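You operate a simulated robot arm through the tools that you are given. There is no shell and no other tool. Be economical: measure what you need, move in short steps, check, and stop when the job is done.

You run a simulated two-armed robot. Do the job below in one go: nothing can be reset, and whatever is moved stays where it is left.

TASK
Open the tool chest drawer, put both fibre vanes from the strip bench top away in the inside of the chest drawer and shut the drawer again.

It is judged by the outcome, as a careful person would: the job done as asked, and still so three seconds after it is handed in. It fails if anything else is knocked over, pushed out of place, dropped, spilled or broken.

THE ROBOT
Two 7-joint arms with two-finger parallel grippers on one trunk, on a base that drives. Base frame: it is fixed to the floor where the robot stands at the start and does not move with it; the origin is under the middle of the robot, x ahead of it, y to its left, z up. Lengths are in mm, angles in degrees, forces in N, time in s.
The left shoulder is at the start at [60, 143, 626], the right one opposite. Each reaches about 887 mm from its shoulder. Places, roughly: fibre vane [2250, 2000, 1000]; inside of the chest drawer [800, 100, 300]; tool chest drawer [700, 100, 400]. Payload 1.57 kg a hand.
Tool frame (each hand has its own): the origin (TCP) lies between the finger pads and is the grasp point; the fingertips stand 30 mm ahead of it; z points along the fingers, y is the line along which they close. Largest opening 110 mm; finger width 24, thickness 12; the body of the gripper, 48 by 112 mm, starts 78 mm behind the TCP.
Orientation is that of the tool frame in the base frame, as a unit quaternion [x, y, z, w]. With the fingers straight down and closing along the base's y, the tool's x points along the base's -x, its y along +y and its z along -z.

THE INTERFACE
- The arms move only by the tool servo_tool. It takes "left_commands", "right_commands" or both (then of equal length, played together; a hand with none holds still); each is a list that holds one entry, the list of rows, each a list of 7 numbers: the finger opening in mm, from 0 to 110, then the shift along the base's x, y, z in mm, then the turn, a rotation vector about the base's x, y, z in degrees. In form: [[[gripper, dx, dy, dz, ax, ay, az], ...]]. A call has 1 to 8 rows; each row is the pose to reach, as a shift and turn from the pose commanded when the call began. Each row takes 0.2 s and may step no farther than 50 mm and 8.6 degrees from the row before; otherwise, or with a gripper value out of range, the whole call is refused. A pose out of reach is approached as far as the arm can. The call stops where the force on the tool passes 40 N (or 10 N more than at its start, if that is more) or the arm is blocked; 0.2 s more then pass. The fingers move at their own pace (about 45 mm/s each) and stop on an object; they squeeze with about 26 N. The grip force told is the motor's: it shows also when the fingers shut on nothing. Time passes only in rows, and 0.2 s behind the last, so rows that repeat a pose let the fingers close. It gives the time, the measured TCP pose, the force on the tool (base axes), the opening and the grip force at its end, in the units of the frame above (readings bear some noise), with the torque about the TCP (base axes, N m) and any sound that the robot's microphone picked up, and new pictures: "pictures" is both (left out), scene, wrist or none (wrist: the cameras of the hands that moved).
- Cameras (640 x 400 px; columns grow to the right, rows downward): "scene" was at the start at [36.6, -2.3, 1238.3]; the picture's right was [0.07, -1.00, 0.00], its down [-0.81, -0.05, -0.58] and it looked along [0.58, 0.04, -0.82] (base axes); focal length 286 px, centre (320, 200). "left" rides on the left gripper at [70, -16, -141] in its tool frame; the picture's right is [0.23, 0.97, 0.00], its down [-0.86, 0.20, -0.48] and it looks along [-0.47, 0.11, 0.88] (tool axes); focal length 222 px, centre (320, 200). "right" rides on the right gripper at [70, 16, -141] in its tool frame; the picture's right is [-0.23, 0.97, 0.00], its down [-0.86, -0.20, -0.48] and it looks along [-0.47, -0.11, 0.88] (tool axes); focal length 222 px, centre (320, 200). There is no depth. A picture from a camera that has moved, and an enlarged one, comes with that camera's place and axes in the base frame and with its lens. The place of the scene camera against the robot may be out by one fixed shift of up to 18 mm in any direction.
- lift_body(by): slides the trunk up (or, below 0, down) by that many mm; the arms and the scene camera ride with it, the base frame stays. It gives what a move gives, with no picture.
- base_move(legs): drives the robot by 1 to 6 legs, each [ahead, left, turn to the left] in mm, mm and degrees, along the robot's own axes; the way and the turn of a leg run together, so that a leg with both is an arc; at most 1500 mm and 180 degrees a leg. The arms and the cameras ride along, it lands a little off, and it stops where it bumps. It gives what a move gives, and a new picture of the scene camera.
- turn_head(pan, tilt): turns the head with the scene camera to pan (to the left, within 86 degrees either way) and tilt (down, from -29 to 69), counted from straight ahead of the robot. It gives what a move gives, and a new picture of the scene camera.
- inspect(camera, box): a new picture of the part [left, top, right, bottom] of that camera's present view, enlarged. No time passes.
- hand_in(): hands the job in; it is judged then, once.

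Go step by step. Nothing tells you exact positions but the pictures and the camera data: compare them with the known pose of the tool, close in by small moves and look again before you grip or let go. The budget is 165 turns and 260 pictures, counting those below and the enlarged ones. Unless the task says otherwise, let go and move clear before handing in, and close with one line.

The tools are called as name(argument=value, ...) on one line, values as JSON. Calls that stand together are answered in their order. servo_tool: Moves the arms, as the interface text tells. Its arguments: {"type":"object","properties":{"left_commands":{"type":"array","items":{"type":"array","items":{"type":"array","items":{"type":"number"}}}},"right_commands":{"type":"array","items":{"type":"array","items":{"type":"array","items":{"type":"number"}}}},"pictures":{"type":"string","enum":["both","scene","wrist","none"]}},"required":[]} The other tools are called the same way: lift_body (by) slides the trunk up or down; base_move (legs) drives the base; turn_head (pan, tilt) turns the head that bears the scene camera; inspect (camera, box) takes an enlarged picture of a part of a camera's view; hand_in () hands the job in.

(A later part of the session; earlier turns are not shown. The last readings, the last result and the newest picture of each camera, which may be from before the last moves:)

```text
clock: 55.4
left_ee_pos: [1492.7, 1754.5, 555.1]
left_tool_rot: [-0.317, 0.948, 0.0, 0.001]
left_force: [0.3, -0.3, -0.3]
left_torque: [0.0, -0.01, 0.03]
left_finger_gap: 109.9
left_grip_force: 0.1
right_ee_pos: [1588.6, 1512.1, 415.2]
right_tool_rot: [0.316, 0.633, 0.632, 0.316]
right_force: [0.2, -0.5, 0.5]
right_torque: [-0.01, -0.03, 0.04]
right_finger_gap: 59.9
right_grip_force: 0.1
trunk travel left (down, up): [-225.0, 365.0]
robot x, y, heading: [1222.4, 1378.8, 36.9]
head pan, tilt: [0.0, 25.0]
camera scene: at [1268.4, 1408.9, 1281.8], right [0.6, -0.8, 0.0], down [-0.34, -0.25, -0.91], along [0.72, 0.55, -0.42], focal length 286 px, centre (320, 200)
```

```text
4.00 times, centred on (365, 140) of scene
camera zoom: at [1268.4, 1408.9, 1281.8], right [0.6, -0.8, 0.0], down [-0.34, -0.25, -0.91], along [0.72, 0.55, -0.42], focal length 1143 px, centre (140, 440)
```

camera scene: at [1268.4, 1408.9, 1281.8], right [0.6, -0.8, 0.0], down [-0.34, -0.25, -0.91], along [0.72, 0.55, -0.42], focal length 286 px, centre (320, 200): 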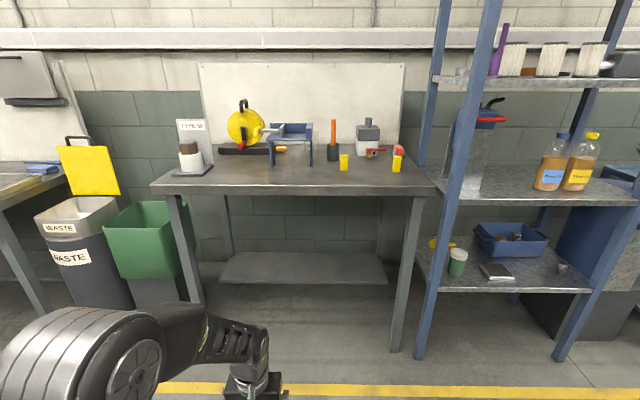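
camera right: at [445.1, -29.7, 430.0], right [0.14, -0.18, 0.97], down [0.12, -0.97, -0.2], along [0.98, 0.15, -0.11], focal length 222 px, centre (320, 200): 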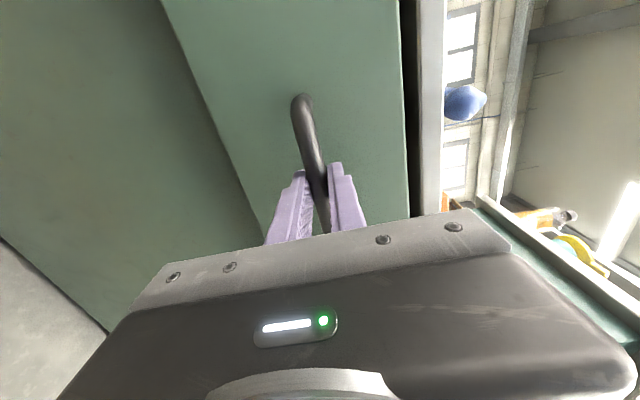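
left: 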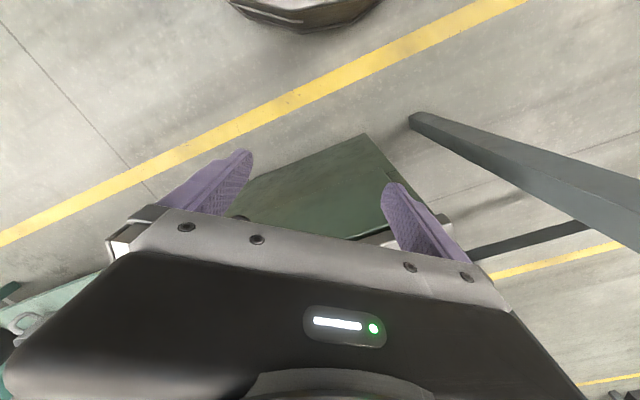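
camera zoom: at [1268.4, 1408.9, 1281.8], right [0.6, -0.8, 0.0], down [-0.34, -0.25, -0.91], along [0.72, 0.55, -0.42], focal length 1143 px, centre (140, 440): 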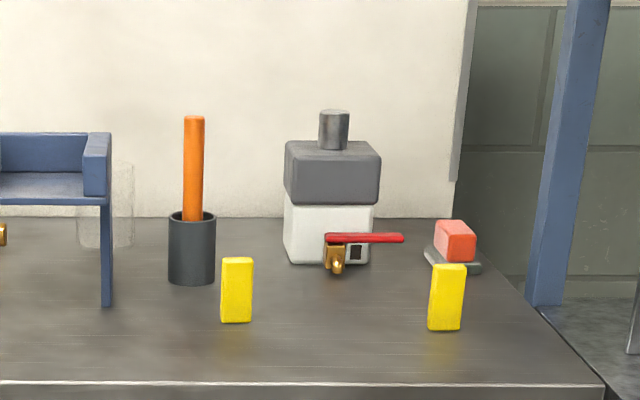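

The two yellow upright blocks on the bench must be the fibre vanes. I raise the trunk 300 mm and bring the right hand back to fingers-down, raising both hands above bench height.

lift_body(by=300)

servo_tool(right_commands=[[[60, 6, 4.4, 19, -6.464, 0.924, 4.62], [60, 12, 8.8, 38, -12.93, 1.85, 9.24], [60, 18, 13.2, 57, -19.39, 2.77, 13.86], [60, 24, 17.6, 76, -25.86, 3.7, 18.48], [60, 30, 22, 95, -32.32, 4.62, 23.1], [60, 36, 26.4, 114, -38.78, 5.54, 27.72], [60, 42, 30.8, 133, -45.25, 6.47, 32.34], [60, 48, 35.2, 152, -51.71, 7.39, 36.96]]], left_commands=[[[80, 0, 0, 19, 0, 0, 0], [80, 0, 0, 38, 0, 0, 0], [80, 0, 0, 57, 0, 0, 0], [80, 0, 0, 76, 0, 0, 0], [80, 0, 0, 95, 0, 0, 0], [80, 0, 0, 114, 0, 0, 0], [80, 0, 0, 133, 0, 0, 0], [80, 0, 0, 150, 0, 0, 0]]], pictures="none")

servo_tool(right_commands=[[[60, 6, 4.4, 19, -6.464, 0.924, 4.62], [60, 12, 8.8, 38, -12.93, 1.85, 9.24], [60, 18, 13.2, 57, -19.39, 2.77, 13.86], [60, 24, 17.6, 76, -25.86, 3.7, 18.48], [60, 30, 22, 95, -32.32, 4.62, 23.1], [60, 36, 26.4, 114, -38.78, 5.54, 27.72], [60, 42, 30.8, 133, -45.25, 6.47, 32.34]]], pictures="both")

```text
clock: 58.4
left_ee_pos: [1492.2, 1752.6, 855.2]
left_tool_rot: [-0.318, 0.948, 0.0, 0.0]
left_force: [-0.1, -0.4, 1.0]
left_torque: [0.01, -0.01, 0.01]
left_finger_gap: 110.0
left_grip_force: 0.1
right_ee_pos: [1589.4, 1512.4, 714.7]
right_tool_rot: [0.315, 0.633, 0.633, 0.315]
right_force: [0.4, 0.7, 0.1]
right_torque: [0.0, -0.01, 0.02]
right_finger_gap: 59.9
right_grip_force: 0.0
trunk travel left (down, up): [-525.0, 65.0]
robot x, y, heading: [1225.3, 1379.1, 37.1]
head pan, tilt: [0.0, 25.0]
```

```text
clock: 59.3
left_ee_pos: [1491.1, 1752.3, 910.4]
left_tool_rot: [-0.318, 0.948, -0.001, -0.001]
left_force: [-1.2, 0.2, -0.5]
left_torque: [0.03, -0.01, 0.0]
left_finger_gap: 80.0
left_grip_force: 0.1
right_ee_pos: [1657.8, 1485.9, 699.7]
right_tool_rot: [0.173, 0.791, 0.475, 0.344]
right_force: [-0.2, 1.2, -0.3]
right_torque: [-0.04, -0.04, 0.01]
right_finger_gap: 60.0
right_grip_force: 0.1
right hand out of reach, approached as far as the arm can: row 4
trunk travel left (down, up): [-525.0, 65.0]
robot x, y, heading: [1222.4, 1381.1, 36.9]
head pan, tilt: [0.0, 25.0]
stopped in row 4 (right hand): the arm was blocked; the commanded pose is now the measured one
```

```text
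clock: 60.9
left_ee_pos: [1491.9, 1753.3, 910.3]
left_tool_rot: [-0.317, 0.948, 0.0, -0.001]
left_force: [0.0, 0.3, -0.3]
left_torque: [-0.02, -0.01, 0.01]
left_finger_gap: 79.9
left_grip_force: 0.0
right_ee_pos: [1701.9, 1518.3, 833.5]
right_tool_rot: [-0.169, 0.944, 0.205, 0.198]
right_force: [1.0, -1.1, 0.0]
right_torque: [-0.01, 0.01, 0.0]
right_finger_gap: 60.1
right_grip_force: 0.1
right hand out of reach, approached as far as the arm can: row 4
trunk travel left (down, up): [-525.0, 65.0]
robot x, y, heading: [1225.7, 1378.7, 37.1]
head pan, tilt: [0.0, 25.0]
camera scene: at [1267.6, 1409.6, 1581.8], right [0.6, -0.8, 0.0], down [-0.34, -0.25, -0.91], along [0.72, 0.54, -0.42], focal length 286 px, centre (320, 200)
camera right: at [1590.0, 1451.9, 925.6], right [-0.19, 0.89, 0.41], down [0.67, -0.19, 0.72], along [0.72, 0.41, -0.56], focal length 222 px, centre (320, 200)
```

scene: 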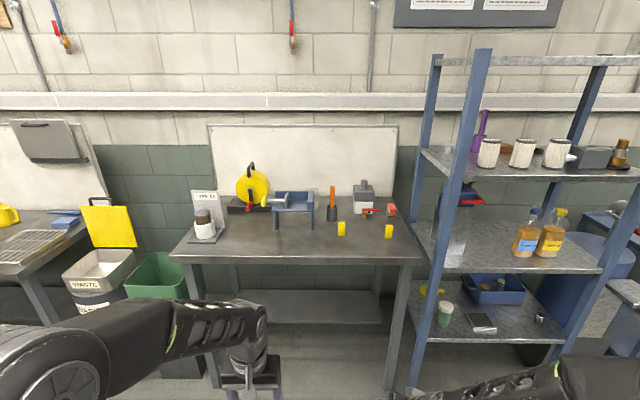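
right: 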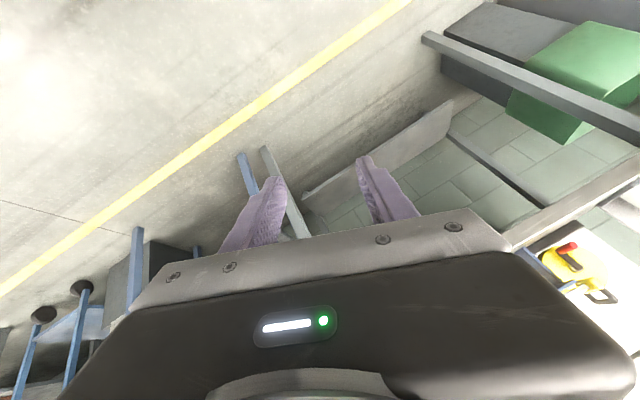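

The right hand is still tilted by 37°; I finish the turn, with both hands going up to z≈1000.

servo_tool(right_commands=[[[60, 0, 0, 25, -6, 2.88, 3.24], [60, 0, 0, 50, -12, 5.76, 6.48], [60, 0, 0, 75, -18, 8.64, 9.72], [60, 0, 0, 100, -24, 11.52, 12.96], [60, 0, 0, 130, -30, 14.4, 16.2], [60, 0, 0, 160, -30, 14.4, 16.2]]], left_commands=[[[80, 0, 0, 20, 0, 0, 0], [80, 0, 0, 40, 0, 0, 0], [80, 0, 0, 60, 0, 0, 0], [80, 0, 0, 80, 0, 0, 0], [80, 0, 0, 90, 0, 0, 0], [80, 0, 0, 90, 0, 0, 0]]], pictures="wrist")

inspect(camera="scene", box=[220, 170, 430, 280])

```text
clock: 62.3
left_ee_pos: [1492.8, 1752.9, 1001.2]
left_tool_rot: [-0.317, 0.948, 0.0, 0.0]
left_force: [0.7, 0.7, 0.6]
left_torque: [-0.03, 0.01, 0.01]
left_finger_gap: 80.0
left_grip_force: 0.0
right_ee_pos: [1700.4, 1515.5, 993.5]
right_tool_rot: [-0.316, 0.949, -0.002, 0.001]
right_force: [0.8, 1.0, -0.5]
right_torque: [0.02, 0.01, 0.03]
right_finger_gap: 60.1
right_grip_force: 0.2
right hand out of reach, approached as far as the arm can: row 1
trunk travel left (down, up): [-525.0, 65.0]
robot x, y, heading: [1226.0, 1380.0, 37.1]
head pan, tilt: [0.0, 25.0]
camera right: at [1633.7, 1487.6, 1134.4], right [-0.4, 0.92, 0.0], down [0.8, 0.35, 0.48], along [0.44, 0.19, -0.88], focal length 222 px, centre (320, 200)
camera left: at [1446.8, 1697.6, 1142.6], right [-0.77, 0.64, 0.0], down [0.56, 0.67, 0.48], along [0.31, 0.37, -0.88], focal length 222 px, centre (320, 200)
```

right: 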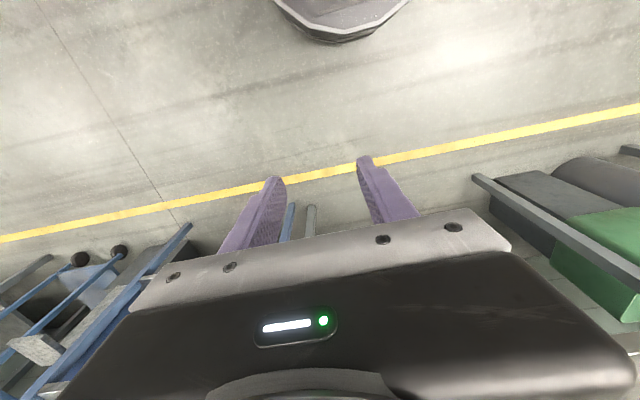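
left: 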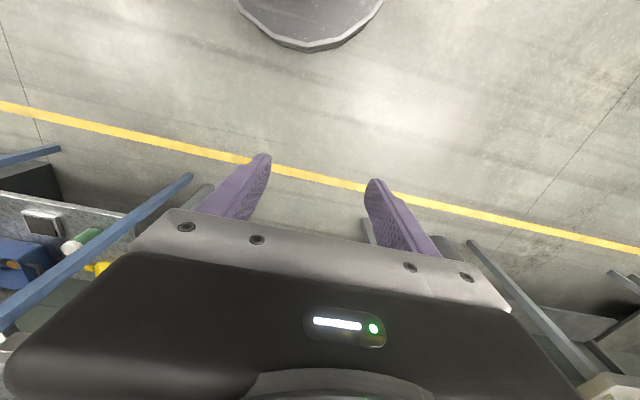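

```text
3.05 times, centred on (325, 225) of scene
camera zoom: at [1268.1, 1408.5, 1581.8], right [0.6, -0.8, 0.0], down [-0.34, -0.25, -0.91], along [0.72, 0.55, -0.42], focal length 871 px, centre (305, 124)
```

zoom: 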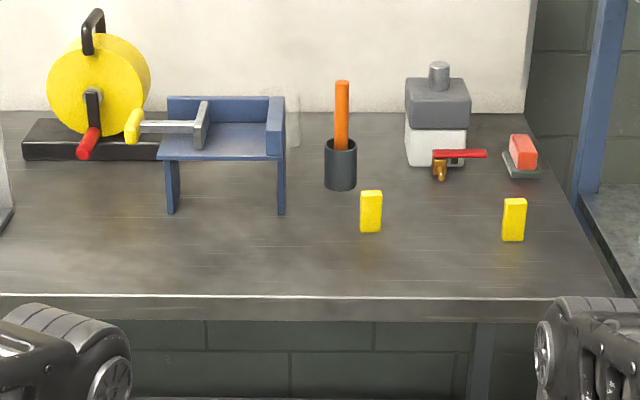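

Triangulating from the two trunk heights: bench top z≈913, vane 1 ≈1127 mm ahead / 95 right, vane 2 ≈1105 ahead / 296 right, each ~65 mm tall, ~31 wide. I move in so the right arm can take vane 1, clear of the shelf post.

base_move(legs=[[440, 60, 0]])

turn_head(pan=-10, tilt=45)

inspect(camera="right", box=[0, 0, 640, 400])

```text
clock: 65.0
left_ee_pos: [1812.2, 2063.4, 999.0]
left_tool_rot: [-0.314, 0.949, 0.001, -0.001]
left_force: [0.0, -1.2, 0.3]
left_torque: [-0.02, 0.0, 0.0]
left_finger_gap: 79.8
left_grip_force: 0.0
right_ee_pos: [2019.2, 1827.1, 993.1]
right_tool_rot: [-0.313, 0.95, 0.0, 0.0]
right_force: [0.0, 0.4, -1.2]
right_torque: [0.01, 0.01, 0.0]
right_finger_gap: 59.8
right_grip_force: 0.1
trunk travel left (down, up): [-525.0, 65.0]
robot x, y, heading: [1545.0, 1689.9, 36.5]
head pan, tilt: [0.0, 25.0]
camera scene: at [1587.4, 1721.6, 1581.8], right [0.6, -0.8, 0.0], down [-0.34, -0.25, -0.91], along [0.73, 0.54, -0.42], focal length 286 px, centre (320, 200)
```

scene: 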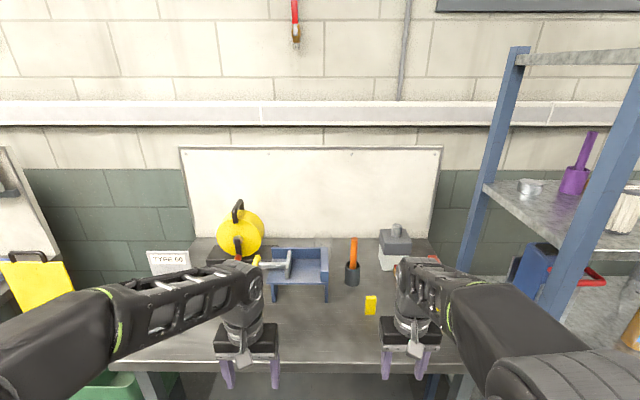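

```text
clock: 65.8
left_ee_pos: [1813.4, 2063.5, 999.6]
left_tool_rot: [-0.314, 0.949, 0.0, -0.001]
left_force: [-0.7, 0.0, -0.1]
left_torque: [-0.01, -0.01, 0.0]
left_finger_gap: 79.9
left_grip_force: 0.0
right_ee_pos: [2019.2, 1826.2, 993.1]
right_tool_rot: [-0.313, 0.95, 0.0, 0.0]
right_force: [-0.1, 0.7, -0.6]
right_torque: [-0.01, -0.01, 0.02]
right_finger_gap: 59.9
right_grip_force: 0.0
trunk travel left (down, up): [-525.0, 65.0]
robot x, y, heading: [1541.5, 1691.9, 36.8]
head pan, tilt: [-10.0, 45.0]
camera scene: at [1585.6, 1702.6, 1551.3], right [0.45, -0.89, 0.0], down [-0.63, -0.32, -0.71], along [0.63, 0.32, -0.71], focal length 286 px, centre (320, 200)
```

scene: 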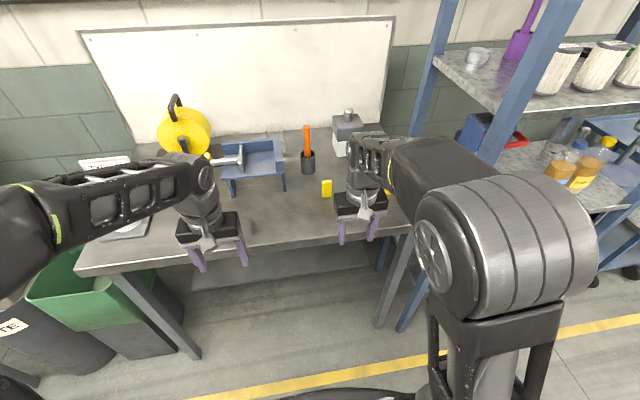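

```text
1.00 times, centred on (320, 200) of right (not enlarged: the box is as wide or as high as the picture)
camera zoom: at [1952.7, 1798.0, 1133.8], right [-0.4, 0.92, 0.0], down [0.81, 0.35, 0.48], along [0.44, 0.19, -0.88], focal length 222 px, centre (320, 200)
```

zoom: 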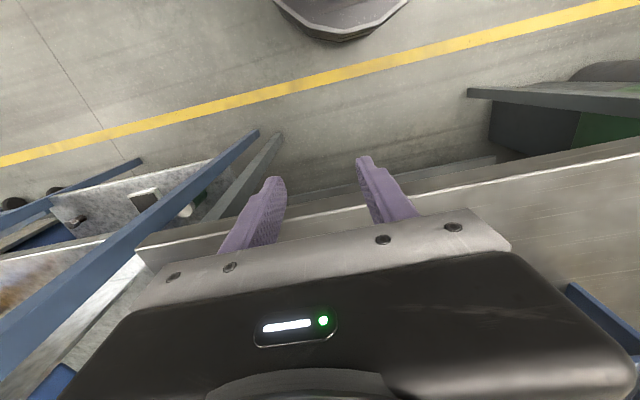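

inspect(camera="scene", box=[280, 120, 420, 260])

```text
2.86 times, centred on (350, 190) of scene
camera zoom: at [1585.6, 1702.6, 1551.3], right [0.45, -0.89, 0.0], down [-0.63, -0.32, -0.71], along [0.63, 0.32, -0.71], focal length 816 px, centre (234, 229)
```

zoom: 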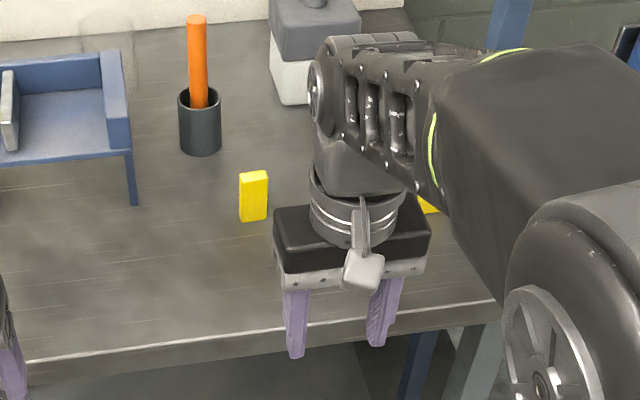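

The scene camera reads the right fingertips within ~7 mm, so vane 1 stands near (2193,1994), turned ~8°. I raise the right hand and move over most of the way, then look again.

servo_tool(right_commands=[[[60, 0, 0, 25, 0, 0, 2], [60, 20, 20, 47, 0, 0, 4], [60, 50, 48, 47, 0, 0, 6], [60, 80, 77, 47, 0, 0, 8], [60, 110, 106, 47, 0, 0, 8], [60, 140, 135, 47, 0, 0, 8]]])

inspect(camera="scene", box=[260, 80, 440, 220])

```text
clock: 67.2
left_ee_pos: [1812.2, 2063.0, 1000.6]
left_tool_rot: [-0.313, 0.95, 0.0, 0.0]
left_force: [0.7, 0.5, 0.6]
left_torque: [-0.01, -0.04, 0.0]
left_finger_gap: 79.7
left_grip_force: 0.1
right_ee_pos: [2129.4, 1932.6, 1036.8]
right_tool_rot: [-0.38, 0.925, 0.0, 0.002]
right_force: [-2.2, 0.1, 0.3]
right_torque: [-0.02, -0.03, -0.02]
right_finger_gap: 60.2
right_grip_force: 0.0
right hand out of reach, approached as far as the arm can: row 6
trunk travel left (down, up): [-525.0, 65.0]
robot x, y, heading: [1541.3, 1693.6, 36.6]
head pan, tilt: [-10.0, 45.0]
camera scene: at [1584.8, 1702.1, 1551.3], right [0.45, -0.89, 0.0], down [-0.63, -0.32, -0.71], along [0.63, 0.32, -0.71], focal length 286 px, centre (320, 200)
camera right: at [2066.3, 1894.7, 1178.8], right [-0.52, 0.85, 0.0], down [0.75, 0.46, 0.48], along [0.41, 0.25, -0.88], focal length 222 px, centre (320, 200)
```

scene: 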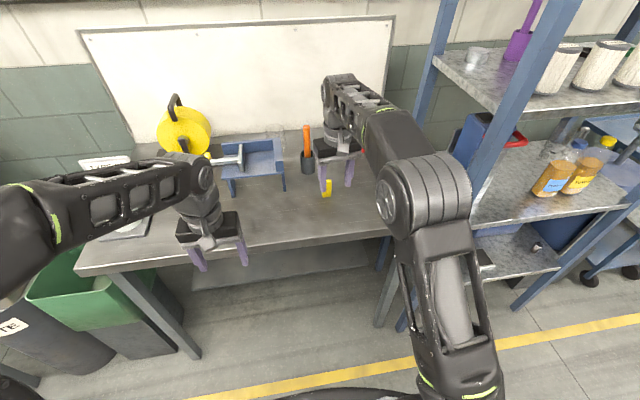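
right: 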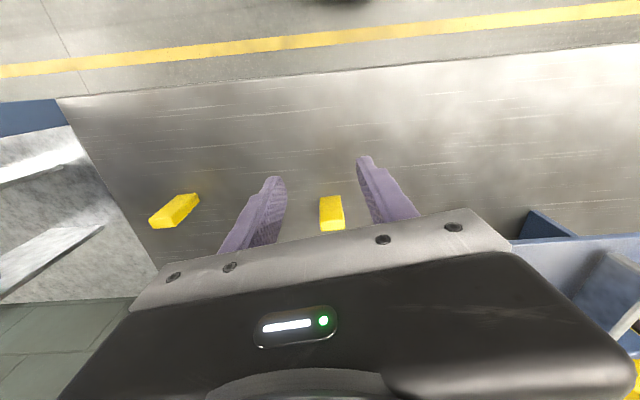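

```text
2.86 times, centred on (350, 150) of scene
camera zoom: at [1584.8, 1702.1, 1551.3], right [0.45, -0.89, 0.0], down [-0.63, -0.32, -0.71], along [0.63, 0.32, -0.71], focal length 816 px, centre (234, 343)
```

zoom: 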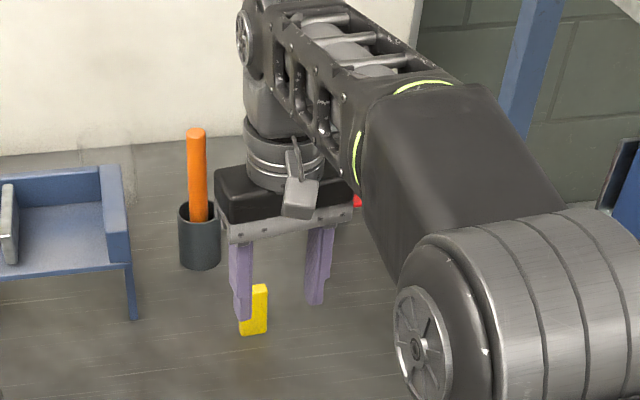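

inspect(camera="right", box=[270, 160, 390, 240])

inspect(camera="right", box=[120, 170, 240, 250])

```text
5.00 times, centred on (330, 200) of right
camera zoom: at [2066.3, 1894.7, 1178.8], right [-0.52, 0.85, 0.0], down [0.75, 0.46, 0.48], along [0.41, 0.25, -0.88], focal length 1111 px, centre (270, 200)
```

zoom: 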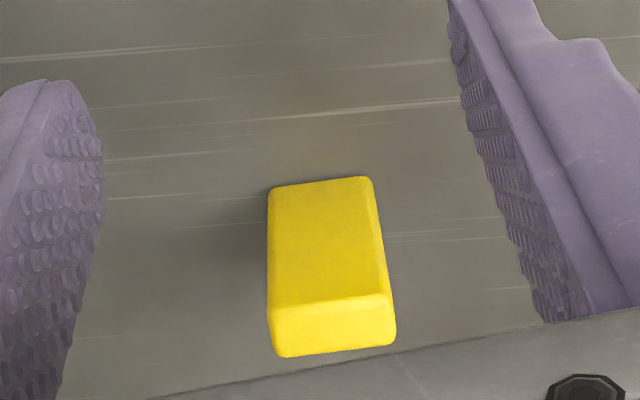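

```text
5.00 times, centred on (180, 210) of right
camera zoom: at [2066.3, 1894.7, 1178.8], right [-0.52, 0.85, 0.0], down [0.75, 0.46, 0.48], along [0.41, 0.25, -0.88], focal length 1111 px, centre (1020, 150)
```

zoom: 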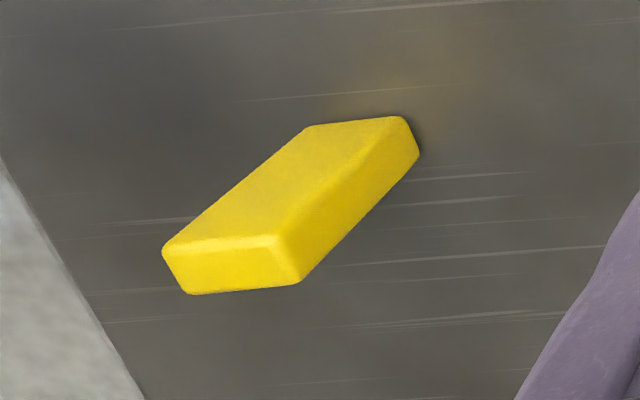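

Vane 1 is well centred between the fingers and square with the bench; the arm is at its reach, so I drive the base 75 mm closer.

base_move(legs=[[75, 0, 0]])

inspect(camera="right", box=[200, 120, 440, 260])

```text
clock: 68.2
left_ee_pos: [1874.9, 2106.9, 999.0]
left_tool_rot: [-0.313, 0.95, 0.001, -0.001]
left_force: [0.1, -0.2, 1.1]
left_torque: [-0.02, 0.02, -0.05]
left_finger_gap: 79.8
left_grip_force: 0.0
right_ee_pos: [2190.4, 1974.7, 1035.4]
right_tool_rot: [-0.378, 0.926, 0.0, 0.0]
right_force: [0.1, 0.7, -0.2]
right_torque: [-0.04, 0.04, -0.01]
right_finger_gap: 59.8
right_grip_force: 0.0
trunk travel left (down, up): [-525.0, 65.0]
robot x, y, heading: [1606.9, 1731.2, 36.4]
head pan, tilt: [-10.0, 45.0]
camera scene: at [1646.7, 1747.7, 1551.2], right [0.45, -0.89, 0.0], down [-0.63, -0.32, -0.71], along [0.63, 0.31, -0.71], focal length 286 px, centre (320, 200)
```

scene: 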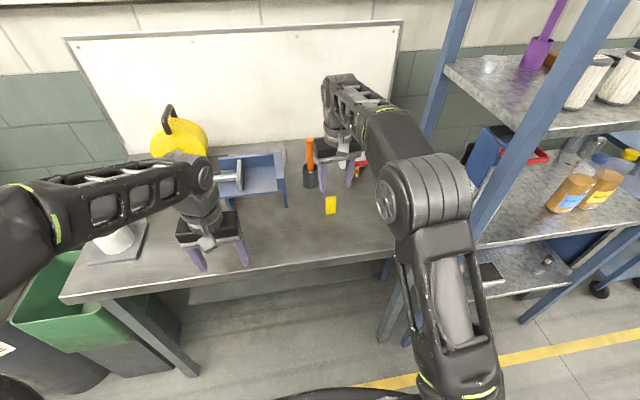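

```text
2.67 times, centred on (320, 190) of right
camera zoom: at [2128.0, 1938.4, 1177.8], right [-0.52, 0.85, 0.0], down [0.75, 0.46, 0.48], along [0.41, 0.25, -0.88], focal length 592 px, centre (320, 227)
```

zoom: 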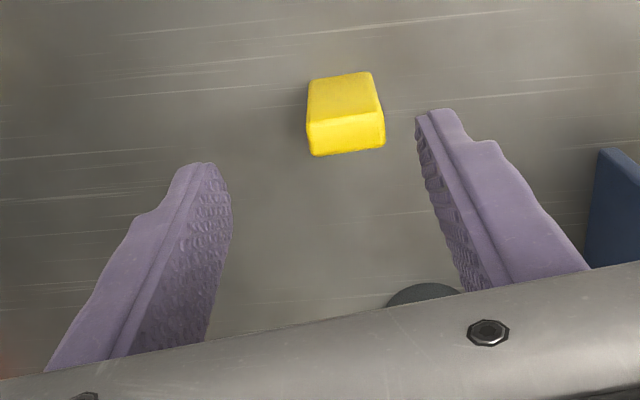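

Vane 1's centre computes to (2185,1984). I correct by (-5,+10), turn back 7°, and lower partway for a check.

servo_tool(right_commands=[[[80, -2, 5, 0, 0, 0, -3.5], [80, -5, 10, -10, 0, 0, -7], [80, -5, 10, -30, 0, 0, -7], [80, -5, 10, -45, 0, 0, -7]]], pictures="wrist")

inspect(camera="scene", box=[280, 120, 400, 240])

```text
clock: 69.2
left_ee_pos: [1872.2, 2105.8, 1000.2]
left_tool_rot: [-0.313, 0.95, 0.0, 0.0]
left_force: [0.3, -0.2, 0.7]
left_torque: [0.02, 0.03, 0.0]
left_finger_gap: 80.2
left_grip_force: 0.0
right_ee_pos: [2184.8, 1983.6, 992.1]
right_tool_rot: [-0.32, 0.947, -0.001, 0.002]
right_force: [-0.2, -0.5, 0.4]
right_torque: [-0.01, -0.01, 0.01]
right_finger_gap: 80.1
right_grip_force: 0.1
trunk travel left (down, up): [-525.0, 65.0]
robot x, y, heading: [1600.6, 1734.3, 36.5]
head pan, tilt: [-10.0, 45.0]
camera right: at [2118.2, 1954.6, 1132.8], right [-0.41, 0.91, 0.0], down [0.8, 0.36, 0.48], along [0.44, 0.2, -0.88], focal length 222 px, centre (320, 200)
```

right: 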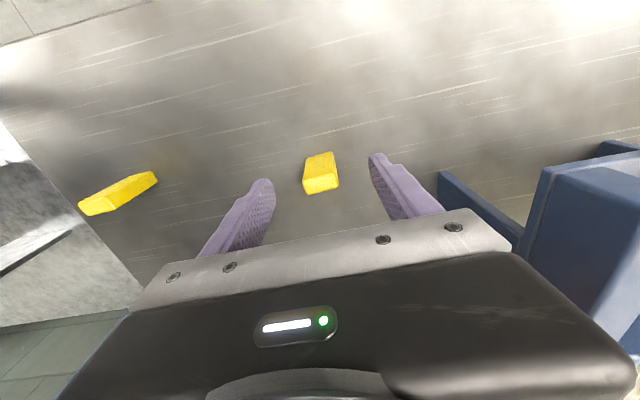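

```text
3.33 times, centred on (340, 180) of scene
camera zoom: at [1645.2, 1746.6, 1551.3], right [0.45, -0.89, 0.0], down [-0.63, -0.32, -0.71], along [0.63, 0.32, -0.71], focal length 952 px, centre (253, 267)
```

zoom: 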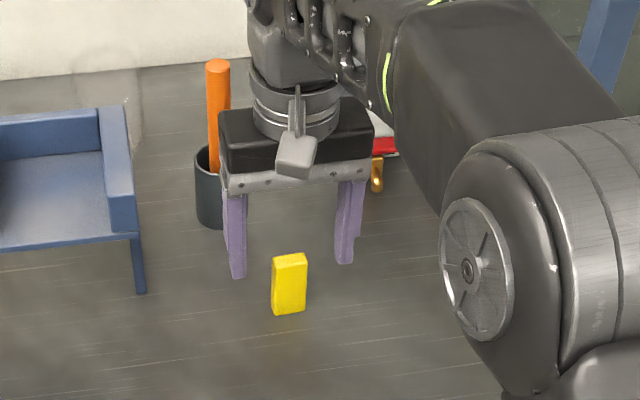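

Fingers straddle vane 1 evenly. I lower to z≈957 and close.

servo_tool(right_commands=[[[80, -1, 0, -18, 0, 0, 0], [80, -1, 0, -35, 0, 0, 0], [40, -1, 0, -35, 0, 0, 0], [0, -1, 0, -35, 0, 0, 0], [0, -1, 0, -35, 0, 0, 0], [0, -1, 0, -35, 0, 0, 0]]])

inspect(camera="scene", box=[280, 120, 400, 240])

```text
clock: 70.6
left_ee_pos: [1873.4, 2106.4, 1000.9]
left_tool_rot: [-0.313, 0.95, 0.0, 0.0]
left_force: [-0.3, 0.2, 0.6]
left_torque: [-0.02, -0.02, -0.02]
left_finger_gap: 79.7
left_grip_force: 0.0
right_ee_pos: [2184.3, 1984.8, 956.3]
right_tool_rot: [-0.32, 0.947, -0.001, 0.002]
right_force: [0.1, -0.5, 0.0]
right_torque: [0.01, -0.01, 0.01]
right_finger_gap: 29.3
right_grip_force: 20.7
trunk travel left (down, up): [-525.0, 65.0]
robot x, y, heading: [1599.6, 1732.1, 36.4]
head pan, tilt: [-10.0, 45.0]
camera scene: at [1645.2, 1746.6, 1551.2], right [0.45, -0.89, 0.0], down [-0.63, -0.32, -0.71], along [0.63, 0.32, -0.71], focal length 286 px, centre (320, 200)
camera right: at [2117.7, 1955.8, 1098.0], right [-0.41, 0.91, 0.0], down [0.8, 0.36, 0.48], along [0.44, 0.2, -0.88], focal length 222 px, centre (320, 200)
```

scene: 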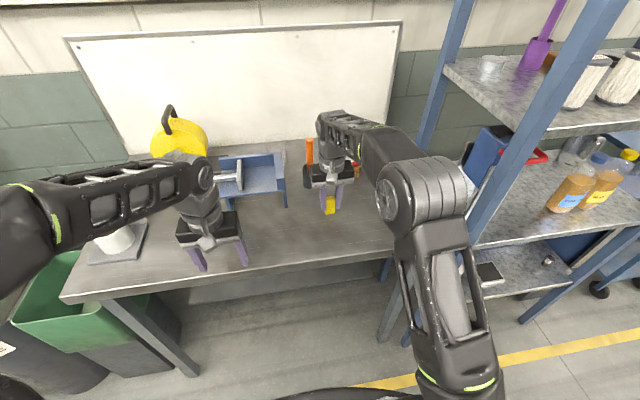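
right: 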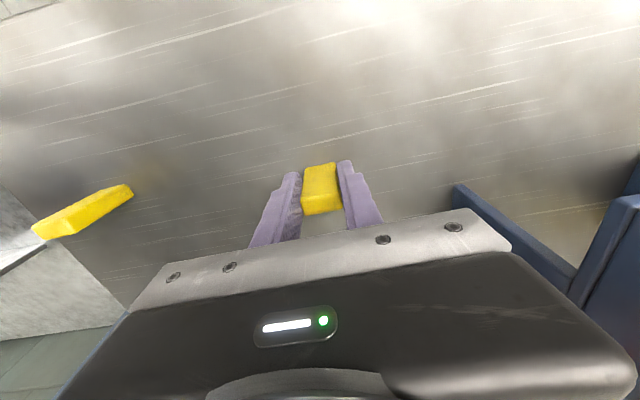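

```text
3.33 times, centred on (340, 180) of scene
camera zoom: at [1645.2, 1746.6, 1551.2], right [0.45, -0.89, 0.0], down [-0.63, -0.32, -0.71], along [0.63, 0.32, -0.71], focal length 952 px, centre (253, 267)
```

zoom: 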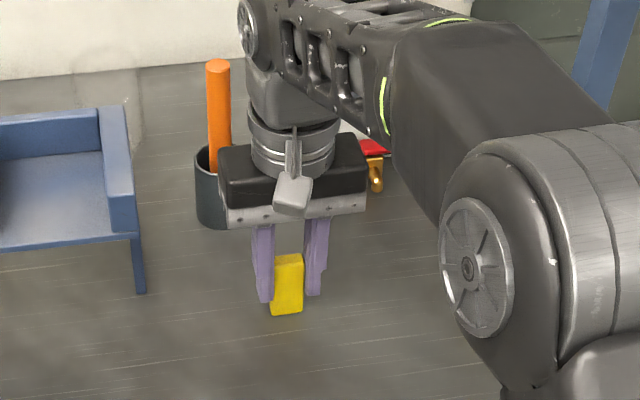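

Vane 1 is gripped. I lift it straight up and pull the right hand back over the aisle.

servo_tool(right_commands=[[[0, 0, 0, 30, 0, 0, 0], [0, 0, 0, 70, 0, 0, 0], [0, -10, -7, 100, 0, 0, 0], [0, -45, -33, 110, 0, 0, 0], [0, -80, -59, 110, 0, 0, 0], [0, -115, -85, 110, 0, 0, 0], [0, -150, -111, 110, 0, 0, 0], [0, -177, -131, 110, 0, 0, 0]]])

```text
clock: 72.4
left_ee_pos: [1873.9, 2106.3, 1001.0]
left_tool_rot: [-0.313, 0.95, 0.0, 0.0]
left_force: [0.0, 0.2, 0.3]
left_torque: [0.0, -0.01, -0.04]
left_finger_gap: 80.1
left_grip_force: 0.1
right_ee_pos: [2006.4, 1853.2, 1068.3]
right_tool_rot: [-0.32, 0.947, -0.001, 0.003]
right_force: [-0.6, 0.1, 0.2]
right_torque: [0.02, -0.03, 0.0]
right_finger_gap: 29.2
right_grip_force: 25.9
right hand out of reach, approached as far as the arm can: row 3
trunk travel left (down, up): [-525.0, 65.0]
robot x, y, heading: [1601.5, 1733.0, 36.4]
head pan, tilt: [-10.0, 45.0]
camera scene: at [1644.5, 1745.9, 1551.3], right [0.45, -0.89, 0.0], down [-0.63, -0.32, -0.71], along [0.63, 0.32, -0.71], focal length 286 px, centre (320, 200)
camera right: at [1938.9, 1823.6, 1209.2], right [-0.41, 0.91, 0.0], down [0.8, 0.36, 0.48], along [0.44, 0.2, -0.88], focal length 222 px, centre (320, 200)
```

scene: 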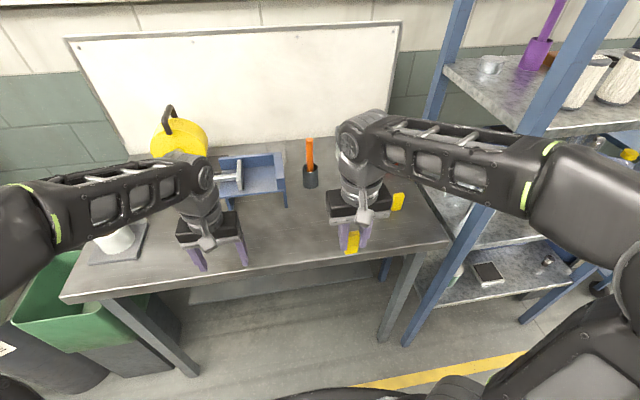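
right: 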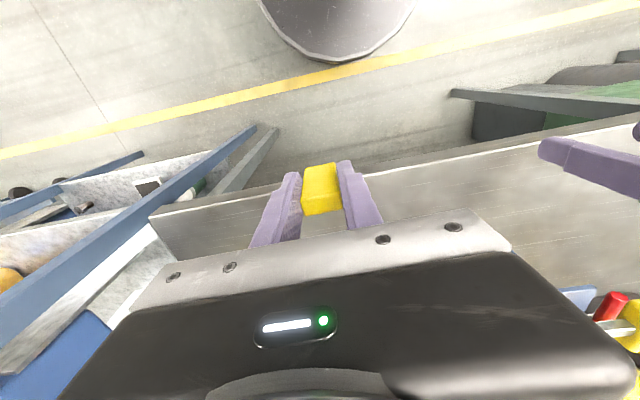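

Vane 1 is held safely. I tuck the right hand further right/back before sidestepping right for vane 2 with the left arm.

servo_tool(right_commands=[[[0, -5, -30, 0, 0, 0, 0], [0, -5, -60, 0, 0, 0, 0], [0, -4, -95, 0, 0, 0, 0], [0, -1, -125, 0, 0, 0, 0]]], pictures="none")

turn_head(pan=-30, tilt=45)

```text
clock: 73.4
left_ee_pos: [1873.0, 2106.1, 1001.4]
left_tool_rot: [-0.313, 0.95, 0.0, 0.0]
left_force: [0.3, 1.2, 0.6]
left_torque: [0.01, 0.02, 0.01]
left_finger_gap: 80.0
left_grip_force: 0.1
right_ee_pos: [2006.3, 1727.4, 1066.2]
right_tool_rot: [-0.321, 0.947, 0.0, 0.002]
right_force: [-0.1, -0.7, -0.5]
right_torque: [0.0, 0.03, 0.01]
right_finger_gap: 29.3
right_grip_force: 25.9
trunk travel left (down, up): [-525.0, 65.0]
robot x, y, heading: [1599.5, 1731.6, 36.6]
head pan, tilt: [-10.0, 45.0]
```

```text
clock: 74.2
left_ee_pos: [1872.9, 2107.6, 1000.0]
left_tool_rot: [-0.313, 0.95, 0.0, 0.0]
left_force: [0.1, 0.7, 0.2]
left_torque: [0.0, 0.03, -0.01]
left_finger_gap: 80.1
left_grip_force: 0.1
right_ee_pos: [2006.3, 1728.8, 1066.3]
right_tool_rot: [-0.32, 0.947, 0.0, 0.002]
right_force: [0.6, 0.1, 0.5]
right_torque: [-0.02, 0.02, -0.02]
right_finger_gap: 29.3
right_grip_force: 25.4
trunk travel left (down, up): [-525.0, 65.0]
robot x, y, heading: [1604.4, 1733.4, 36.5]
head pan, tilt: [-30.0, 45.0]
camera scene: at [1653.1, 1719.5, 1551.2], right [0.11, -0.99, 0.0], down [-0.7, -0.08, -0.71], along [0.7, 0.08, -0.71], focal length 286 px, centre (320, 200)
```

scene: 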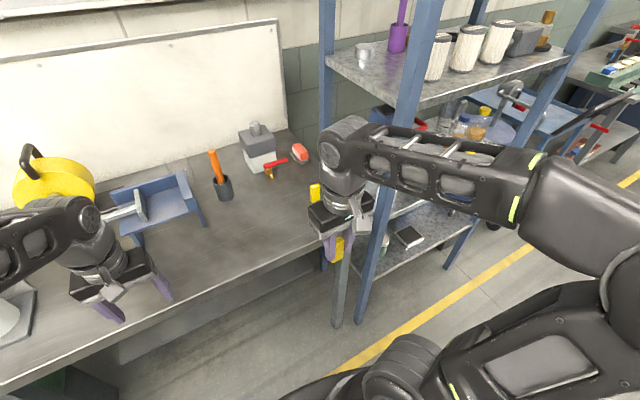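

Shelf front plane is ~100 mm ahead of the right hand, so sidestepping right is safe. I move 310 mm right.

base_move(legs=[[0, -310, 0]])

turn_head(pan=5, tilt=45)

```text
clock: 76.4
left_ee_pos: [2058.5, 1854.7, 1001.5]
left_tool_rot: [-0.316, 0.949, 0.0, 0.0]
left_force: [0.4, 0.1, -0.3]
left_torque: [0.01, 0.02, 0.04]
left_finger_gap: 80.3
left_grip_force: 0.1
right_ee_pos: [2194.0, 1476.8, 1066.4]
right_tool_rot: [-0.323, 0.946, 0.0, 0.002]
right_force: [1.6, 0.0, -0.6]
right_torque: [0.09, 0.05, 0.03]
right_finger_gap: 29.2
right_grip_force: 25.8
trunk travel left (down, up): [-525.0, 65.0]
robot x, y, heading: [1789.0, 1477.9, 37.0]
head pan, tilt: [-30.0, 45.0]
camera scene: at [1841.6, 1466.4, 1551.2], right [0.12, -0.99, 0.0], down [-0.7, -0.08, -0.71], along [0.7, 0.08, -0.71], focal length 286 px, centre (320, 200)
```

scene: 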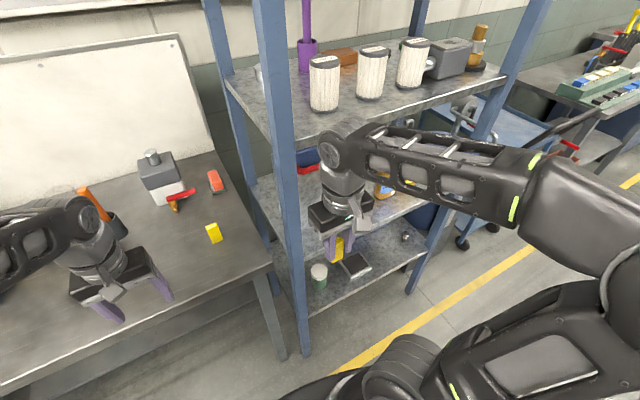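

```text
clock: 77.4
left_ee_pos: [2059.4, 1854.8, 1000.5]
left_tool_rot: [-0.316, 0.949, 0.001, 0.001]
left_force: [0.5, 1.1, 0.1]
left_torque: [0.02, 0.02, 0.03]
left_finger_gap: 79.8
left_grip_force: 0.0
right_ee_pos: [2194.9, 1477.6, 1065.8]
right_tool_rot: [-0.324, 0.946, 0.0, 0.002]
right_force: [0.6, 0.3, -0.1]
right_torque: [-0.02, 0.0, 0.02]
right_finger_gap: 29.6
right_grip_force: 25.7
trunk travel left (down, up): [-525.0, 65.0]
robot x, y, heading: [1791.1, 1478.6, 36.8]
head pan, tilt: [5.0, 45.0]
camera scene: at [1820.8, 1511.9, 1551.2], right [0.67, -0.75, 0.0], down [-0.53, -0.47, -0.71], along [0.53, 0.47, -0.71], focal length 286 px, centre (320, 200)
```

scene: 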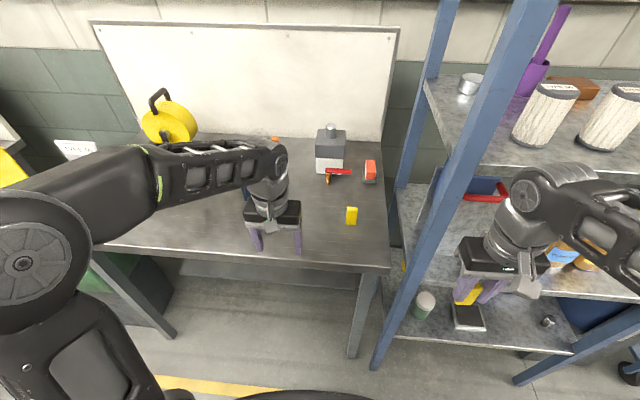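

Sidestep fine. I bring the left hand up and toward vane 2, stopping 40 mm short to measure with the wrist camera.

servo_tool(left_commands=[[[80, 0, 0, 37, 0, 0, 0], [80, 38, -12, 37, 0, 0, 0], [80, 76, -24, 37, 0, 0, 0], [80, 114, -36, 37, 0, 0, 0], [80, 152, -48, 37, 0, 0, 0], [80, 190, -60, 37, 0, 0, 0]]])

inspect(camera="left", box=[200, 120, 440, 260])

```text
clock: 78.8
left_ee_pos: [2251.5, 1792.2, 1038.1]
left_tool_rot: [-0.316, 0.949, -0.001, -0.001]
left_force: [-0.1, 0.8, -0.6]
left_torque: [0.04, -0.02, -0.01]
left_finger_gap: 80.2
left_grip_force: 0.0
right_ee_pos: [2196.1, 1476.1, 1065.9]
right_tool_rot: [-0.323, 0.946, 0.0, 0.002]
right_force: [0.3, -0.1, -1.0]
right_torque: [-0.04, 0.01, -0.03]
right_finger_gap: 29.4
right_grip_force: 26.1
trunk travel left (down, up): [-525.0, 65.0]
robot x, y, heading: [1792.1, 1485.6, 36.7]
head pan, tilt: [5.0, 45.0]
camera scene: at [1822.1, 1511.6, 1551.2], right [0.67, -0.75, 0.0], down [-0.53, -0.47, -0.71], along [0.53, 0.47, -0.71], focal length 286 px, centre (320, 200)
camera left: at [2205.8, 1738.6, 1179.4], right [-0.77, 0.64, 0.0], down [0.57, 0.67, 0.48], along [0.31, 0.37, -0.88], focal length 222 px, centre (320, 200)
```

scene: 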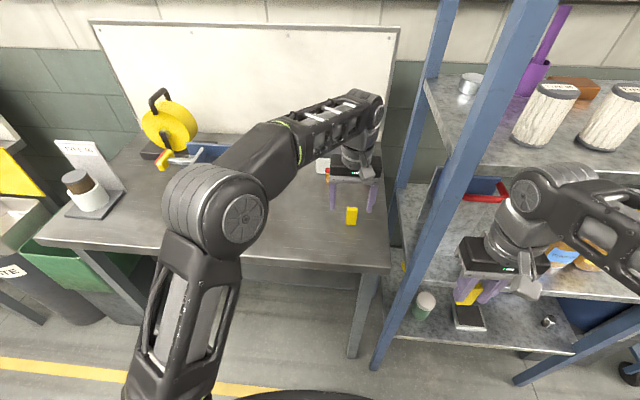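
left: 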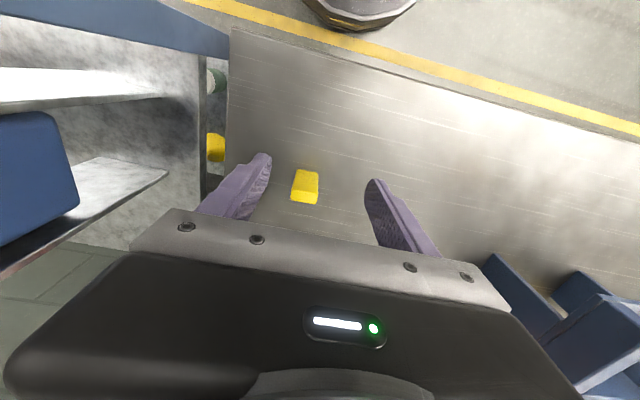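

```text
2.67 times, centred on (320, 190) of left
camera zoom: at [2205.8, 1738.6, 1179.4], right [-0.77, 0.64, 0.0], down [0.57, 0.67, 0.48], along [0.31, 0.37, -0.88], focal length 592 px, centre (320, 227)
```

zoom: 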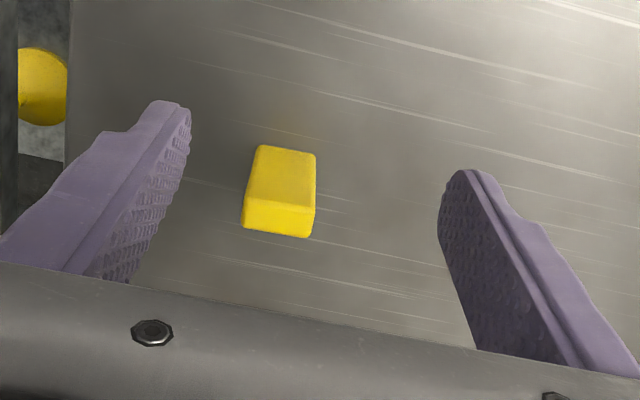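

Vane 2's centre computes to (2288,1812). I move over it, turn 4°, and lower partway.

servo_tool(left_commands=[[[80, 18, 10, 0, 0, 0, 2], [80, 36.5, 20, 0, 0, 0, 4], [80, 36.5, 20, -25, 0, 0, 4], [80, 36.5, 20, -45, 0, 0, 4]]], pictures="wrist")

inspect(camera="scene", box=[300, 140, 420, 260])

```text
clock: 79.8
left_ee_pos: [2286.6, 1814.9, 993.7]
left_tool_rot: [-0.349, 0.937, 0.0, 0.0]
left_force: [-0.3, -0.5, 0.2]
left_torque: [-0.03, 0.0, 0.0]
left_finger_gap: 79.9
left_grip_force: 0.1
left hand out of reach, approached as far as the arm can: row 1, 2, 3
right_ee_pos: [2195.2, 1479.0, 1066.0]
right_tool_rot: [-0.324, 0.946, 0.0, 0.001]
right_force: [1.1, 0.1, 0.2]
right_torque: [-0.05, 0.0, -0.01]
right_finger_gap: 29.1
right_grip_force: 26.0
trunk travel left (down, up): [-525.0, 65.0]
robot x, y, heading: [1792.9, 1482.3, 36.8]
head pan, tilt: [5.0, 45.0]
camera left: at [2245.5, 1757.4, 1135.3], right [-0.81, 0.59, 0.0], down [0.52, 0.71, 0.48], along [0.28, 0.39, -0.88], focal length 222 px, centre (320, 200)
```

left: 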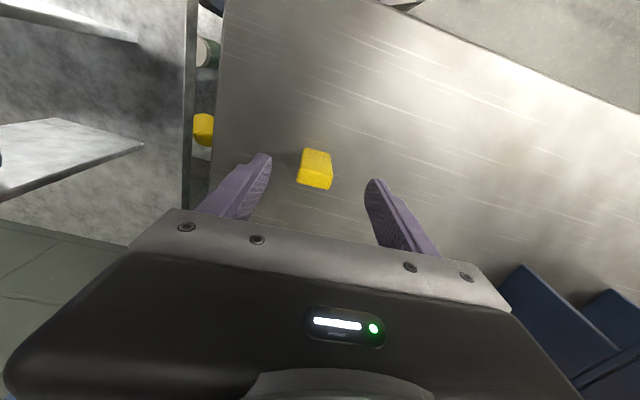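

```text
3.33 times, centred on (360, 200) of scene
camera zoom: at [1822.5, 1513.0, 1551.2], right [0.67, -0.75, 0.0], down [-0.53, -0.47, -0.71], along [0.53, 0.47, -0.71], focal length 952 px, centre (187, 200)
```

zoom: 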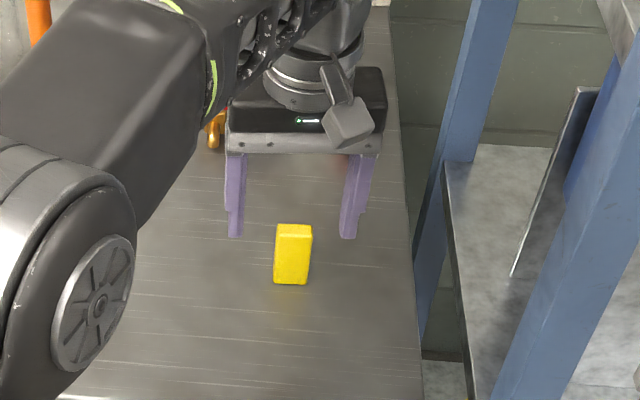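

Aligned. I lower to z≈957 and close on vane 2.

servo_tool(left_commands=[[[80, 0, 0, -18, 0, 0, 0], [80, 0, 0, -36, 0, 0, 0], [40, 0, 0, -36, 0, 0, 0], [0, 0, 0, -36, 0, 0, 0], [0, 0, 0, -36, 0, 0, 0], [0, 0, 0, -36, 0, 0, 0]]], pictures="wrist")

inspect(camera="scene", box=[300, 140, 420, 260])

```text
clock: 81.2
left_ee_pos: [2286.9, 1814.1, 956.5]
left_tool_rot: [-0.348, 0.938, 0.001, 0.0]
left_force: [0.6, 0.5, -0.5]
left_torque: [0.01, -0.01, -0.01]
left_finger_gap: 29.6
left_grip_force: 20.8
right_ee_pos: [2194.0, 1477.3, 1066.2]
right_tool_rot: [-0.323, 0.946, 0.0, 0.003]
right_force: [0.3, 0.2, -1.1]
right_torque: [-0.04, 0.03, -0.06]
right_finger_gap: 29.2
right_grip_force: 26.2
trunk travel left (down, up): [-525.0, 65.0]
robot x, y, heading: [1792.8, 1483.5, 36.8]
head pan, tilt: [5.0, 45.0]
camera left: at [2244.8, 1757.3, 1098.5], right [-0.81, 0.59, 0.0], down [0.52, 0.71, 0.48], along [0.28, 0.39, -0.88], focal length 222 px, centre (320, 200)
```

left: 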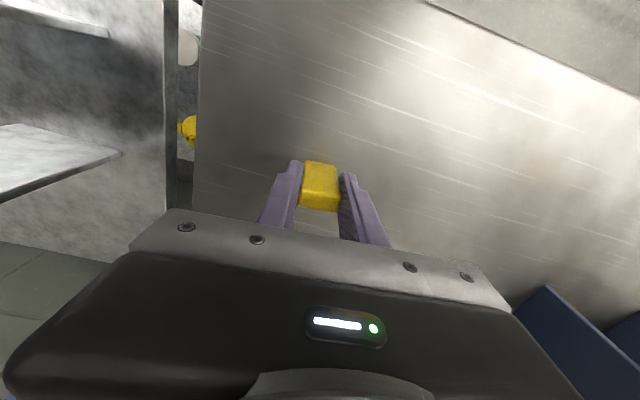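

```text
3.33 times, centred on (360, 200) of scene
camera zoom: at [1820.9, 1511.9, 1551.2], right [0.67, -0.75, 0.0], down [-0.53, -0.47, -0.71], along [0.53, 0.47, -0.71], focal length 952 px, centre (187, 200)
```

zoom: 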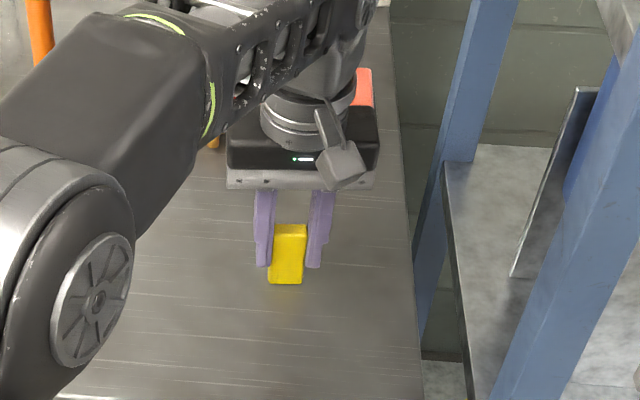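

Vane 2 gripped. Lift and retract the left hand.

servo_tool(left_commands=[[[0, 0, 0, 30, 0, 0, 0], [0, 0, 0, 65, 0, 0, 0], [0, -20, -12, 90, 0, 0, 0], [0, -60, -30, 95, 0, 0, 0], [0, -100, -25, 95, 0, 0, 0], [0, -145, -18, 95, 0, 0, 0], [0, -190, -12, 95, 0, 0, 0], [0, -230, -9, 95, 0, 0, -4]]])

```text
clock: 83.0
left_ee_pos: [2056.5, 1806.2, 1050.6]
left_tool_rot: [-0.315, 0.949, 0.001, 0.0]
left_force: [0.9, 0.0, -0.4]
left_torque: [-0.01, 0.0, -0.02]
left_finger_gap: 29.2
left_grip_force: 26.1
left hand out of reach, approached as far as the arm can: row 2, 3
right_ee_pos: [2193.4, 1478.3, 1066.6]
right_tool_rot: [-0.324, 0.946, -0.001, 0.003]
right_force: [-0.5, -0.4, -0.3]
right_torque: [0.03, 0.0, -0.03]
right_finger_gap: 29.3
right_grip_force: 26.2
trunk travel left (down, up): [-525.0, 65.0]
robot x, y, heading: [1788.3, 1485.4, 36.9]
head pan, tilt: [5.0, 45.0]
camera scene: at [1819.4, 1511.9, 1551.3], right [0.67, -0.75, 0.0], down [-0.53, -0.47, -0.71], along [0.53, 0.47, -0.71], focal length 286 px, centre (320, 200)
camera left: at [2009.8, 1752.3, 1192.7], right [-0.76, 0.65, 0.0], down [0.57, 0.67, 0.48], along [0.31, 0.37, -0.88], focal length 222 px, centre (320, 200)
```

scene: 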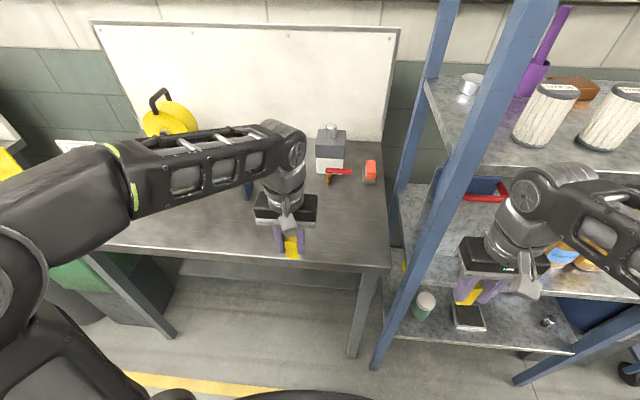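
left: 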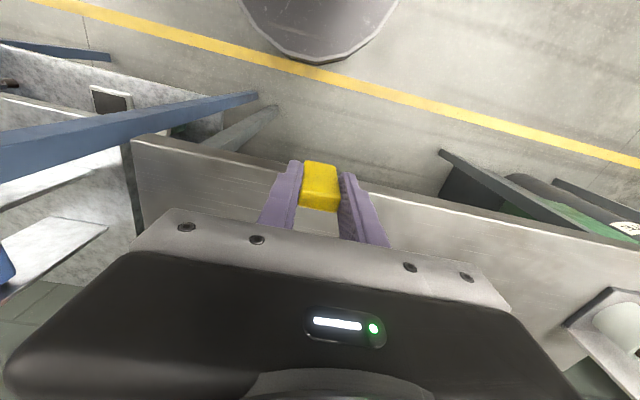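

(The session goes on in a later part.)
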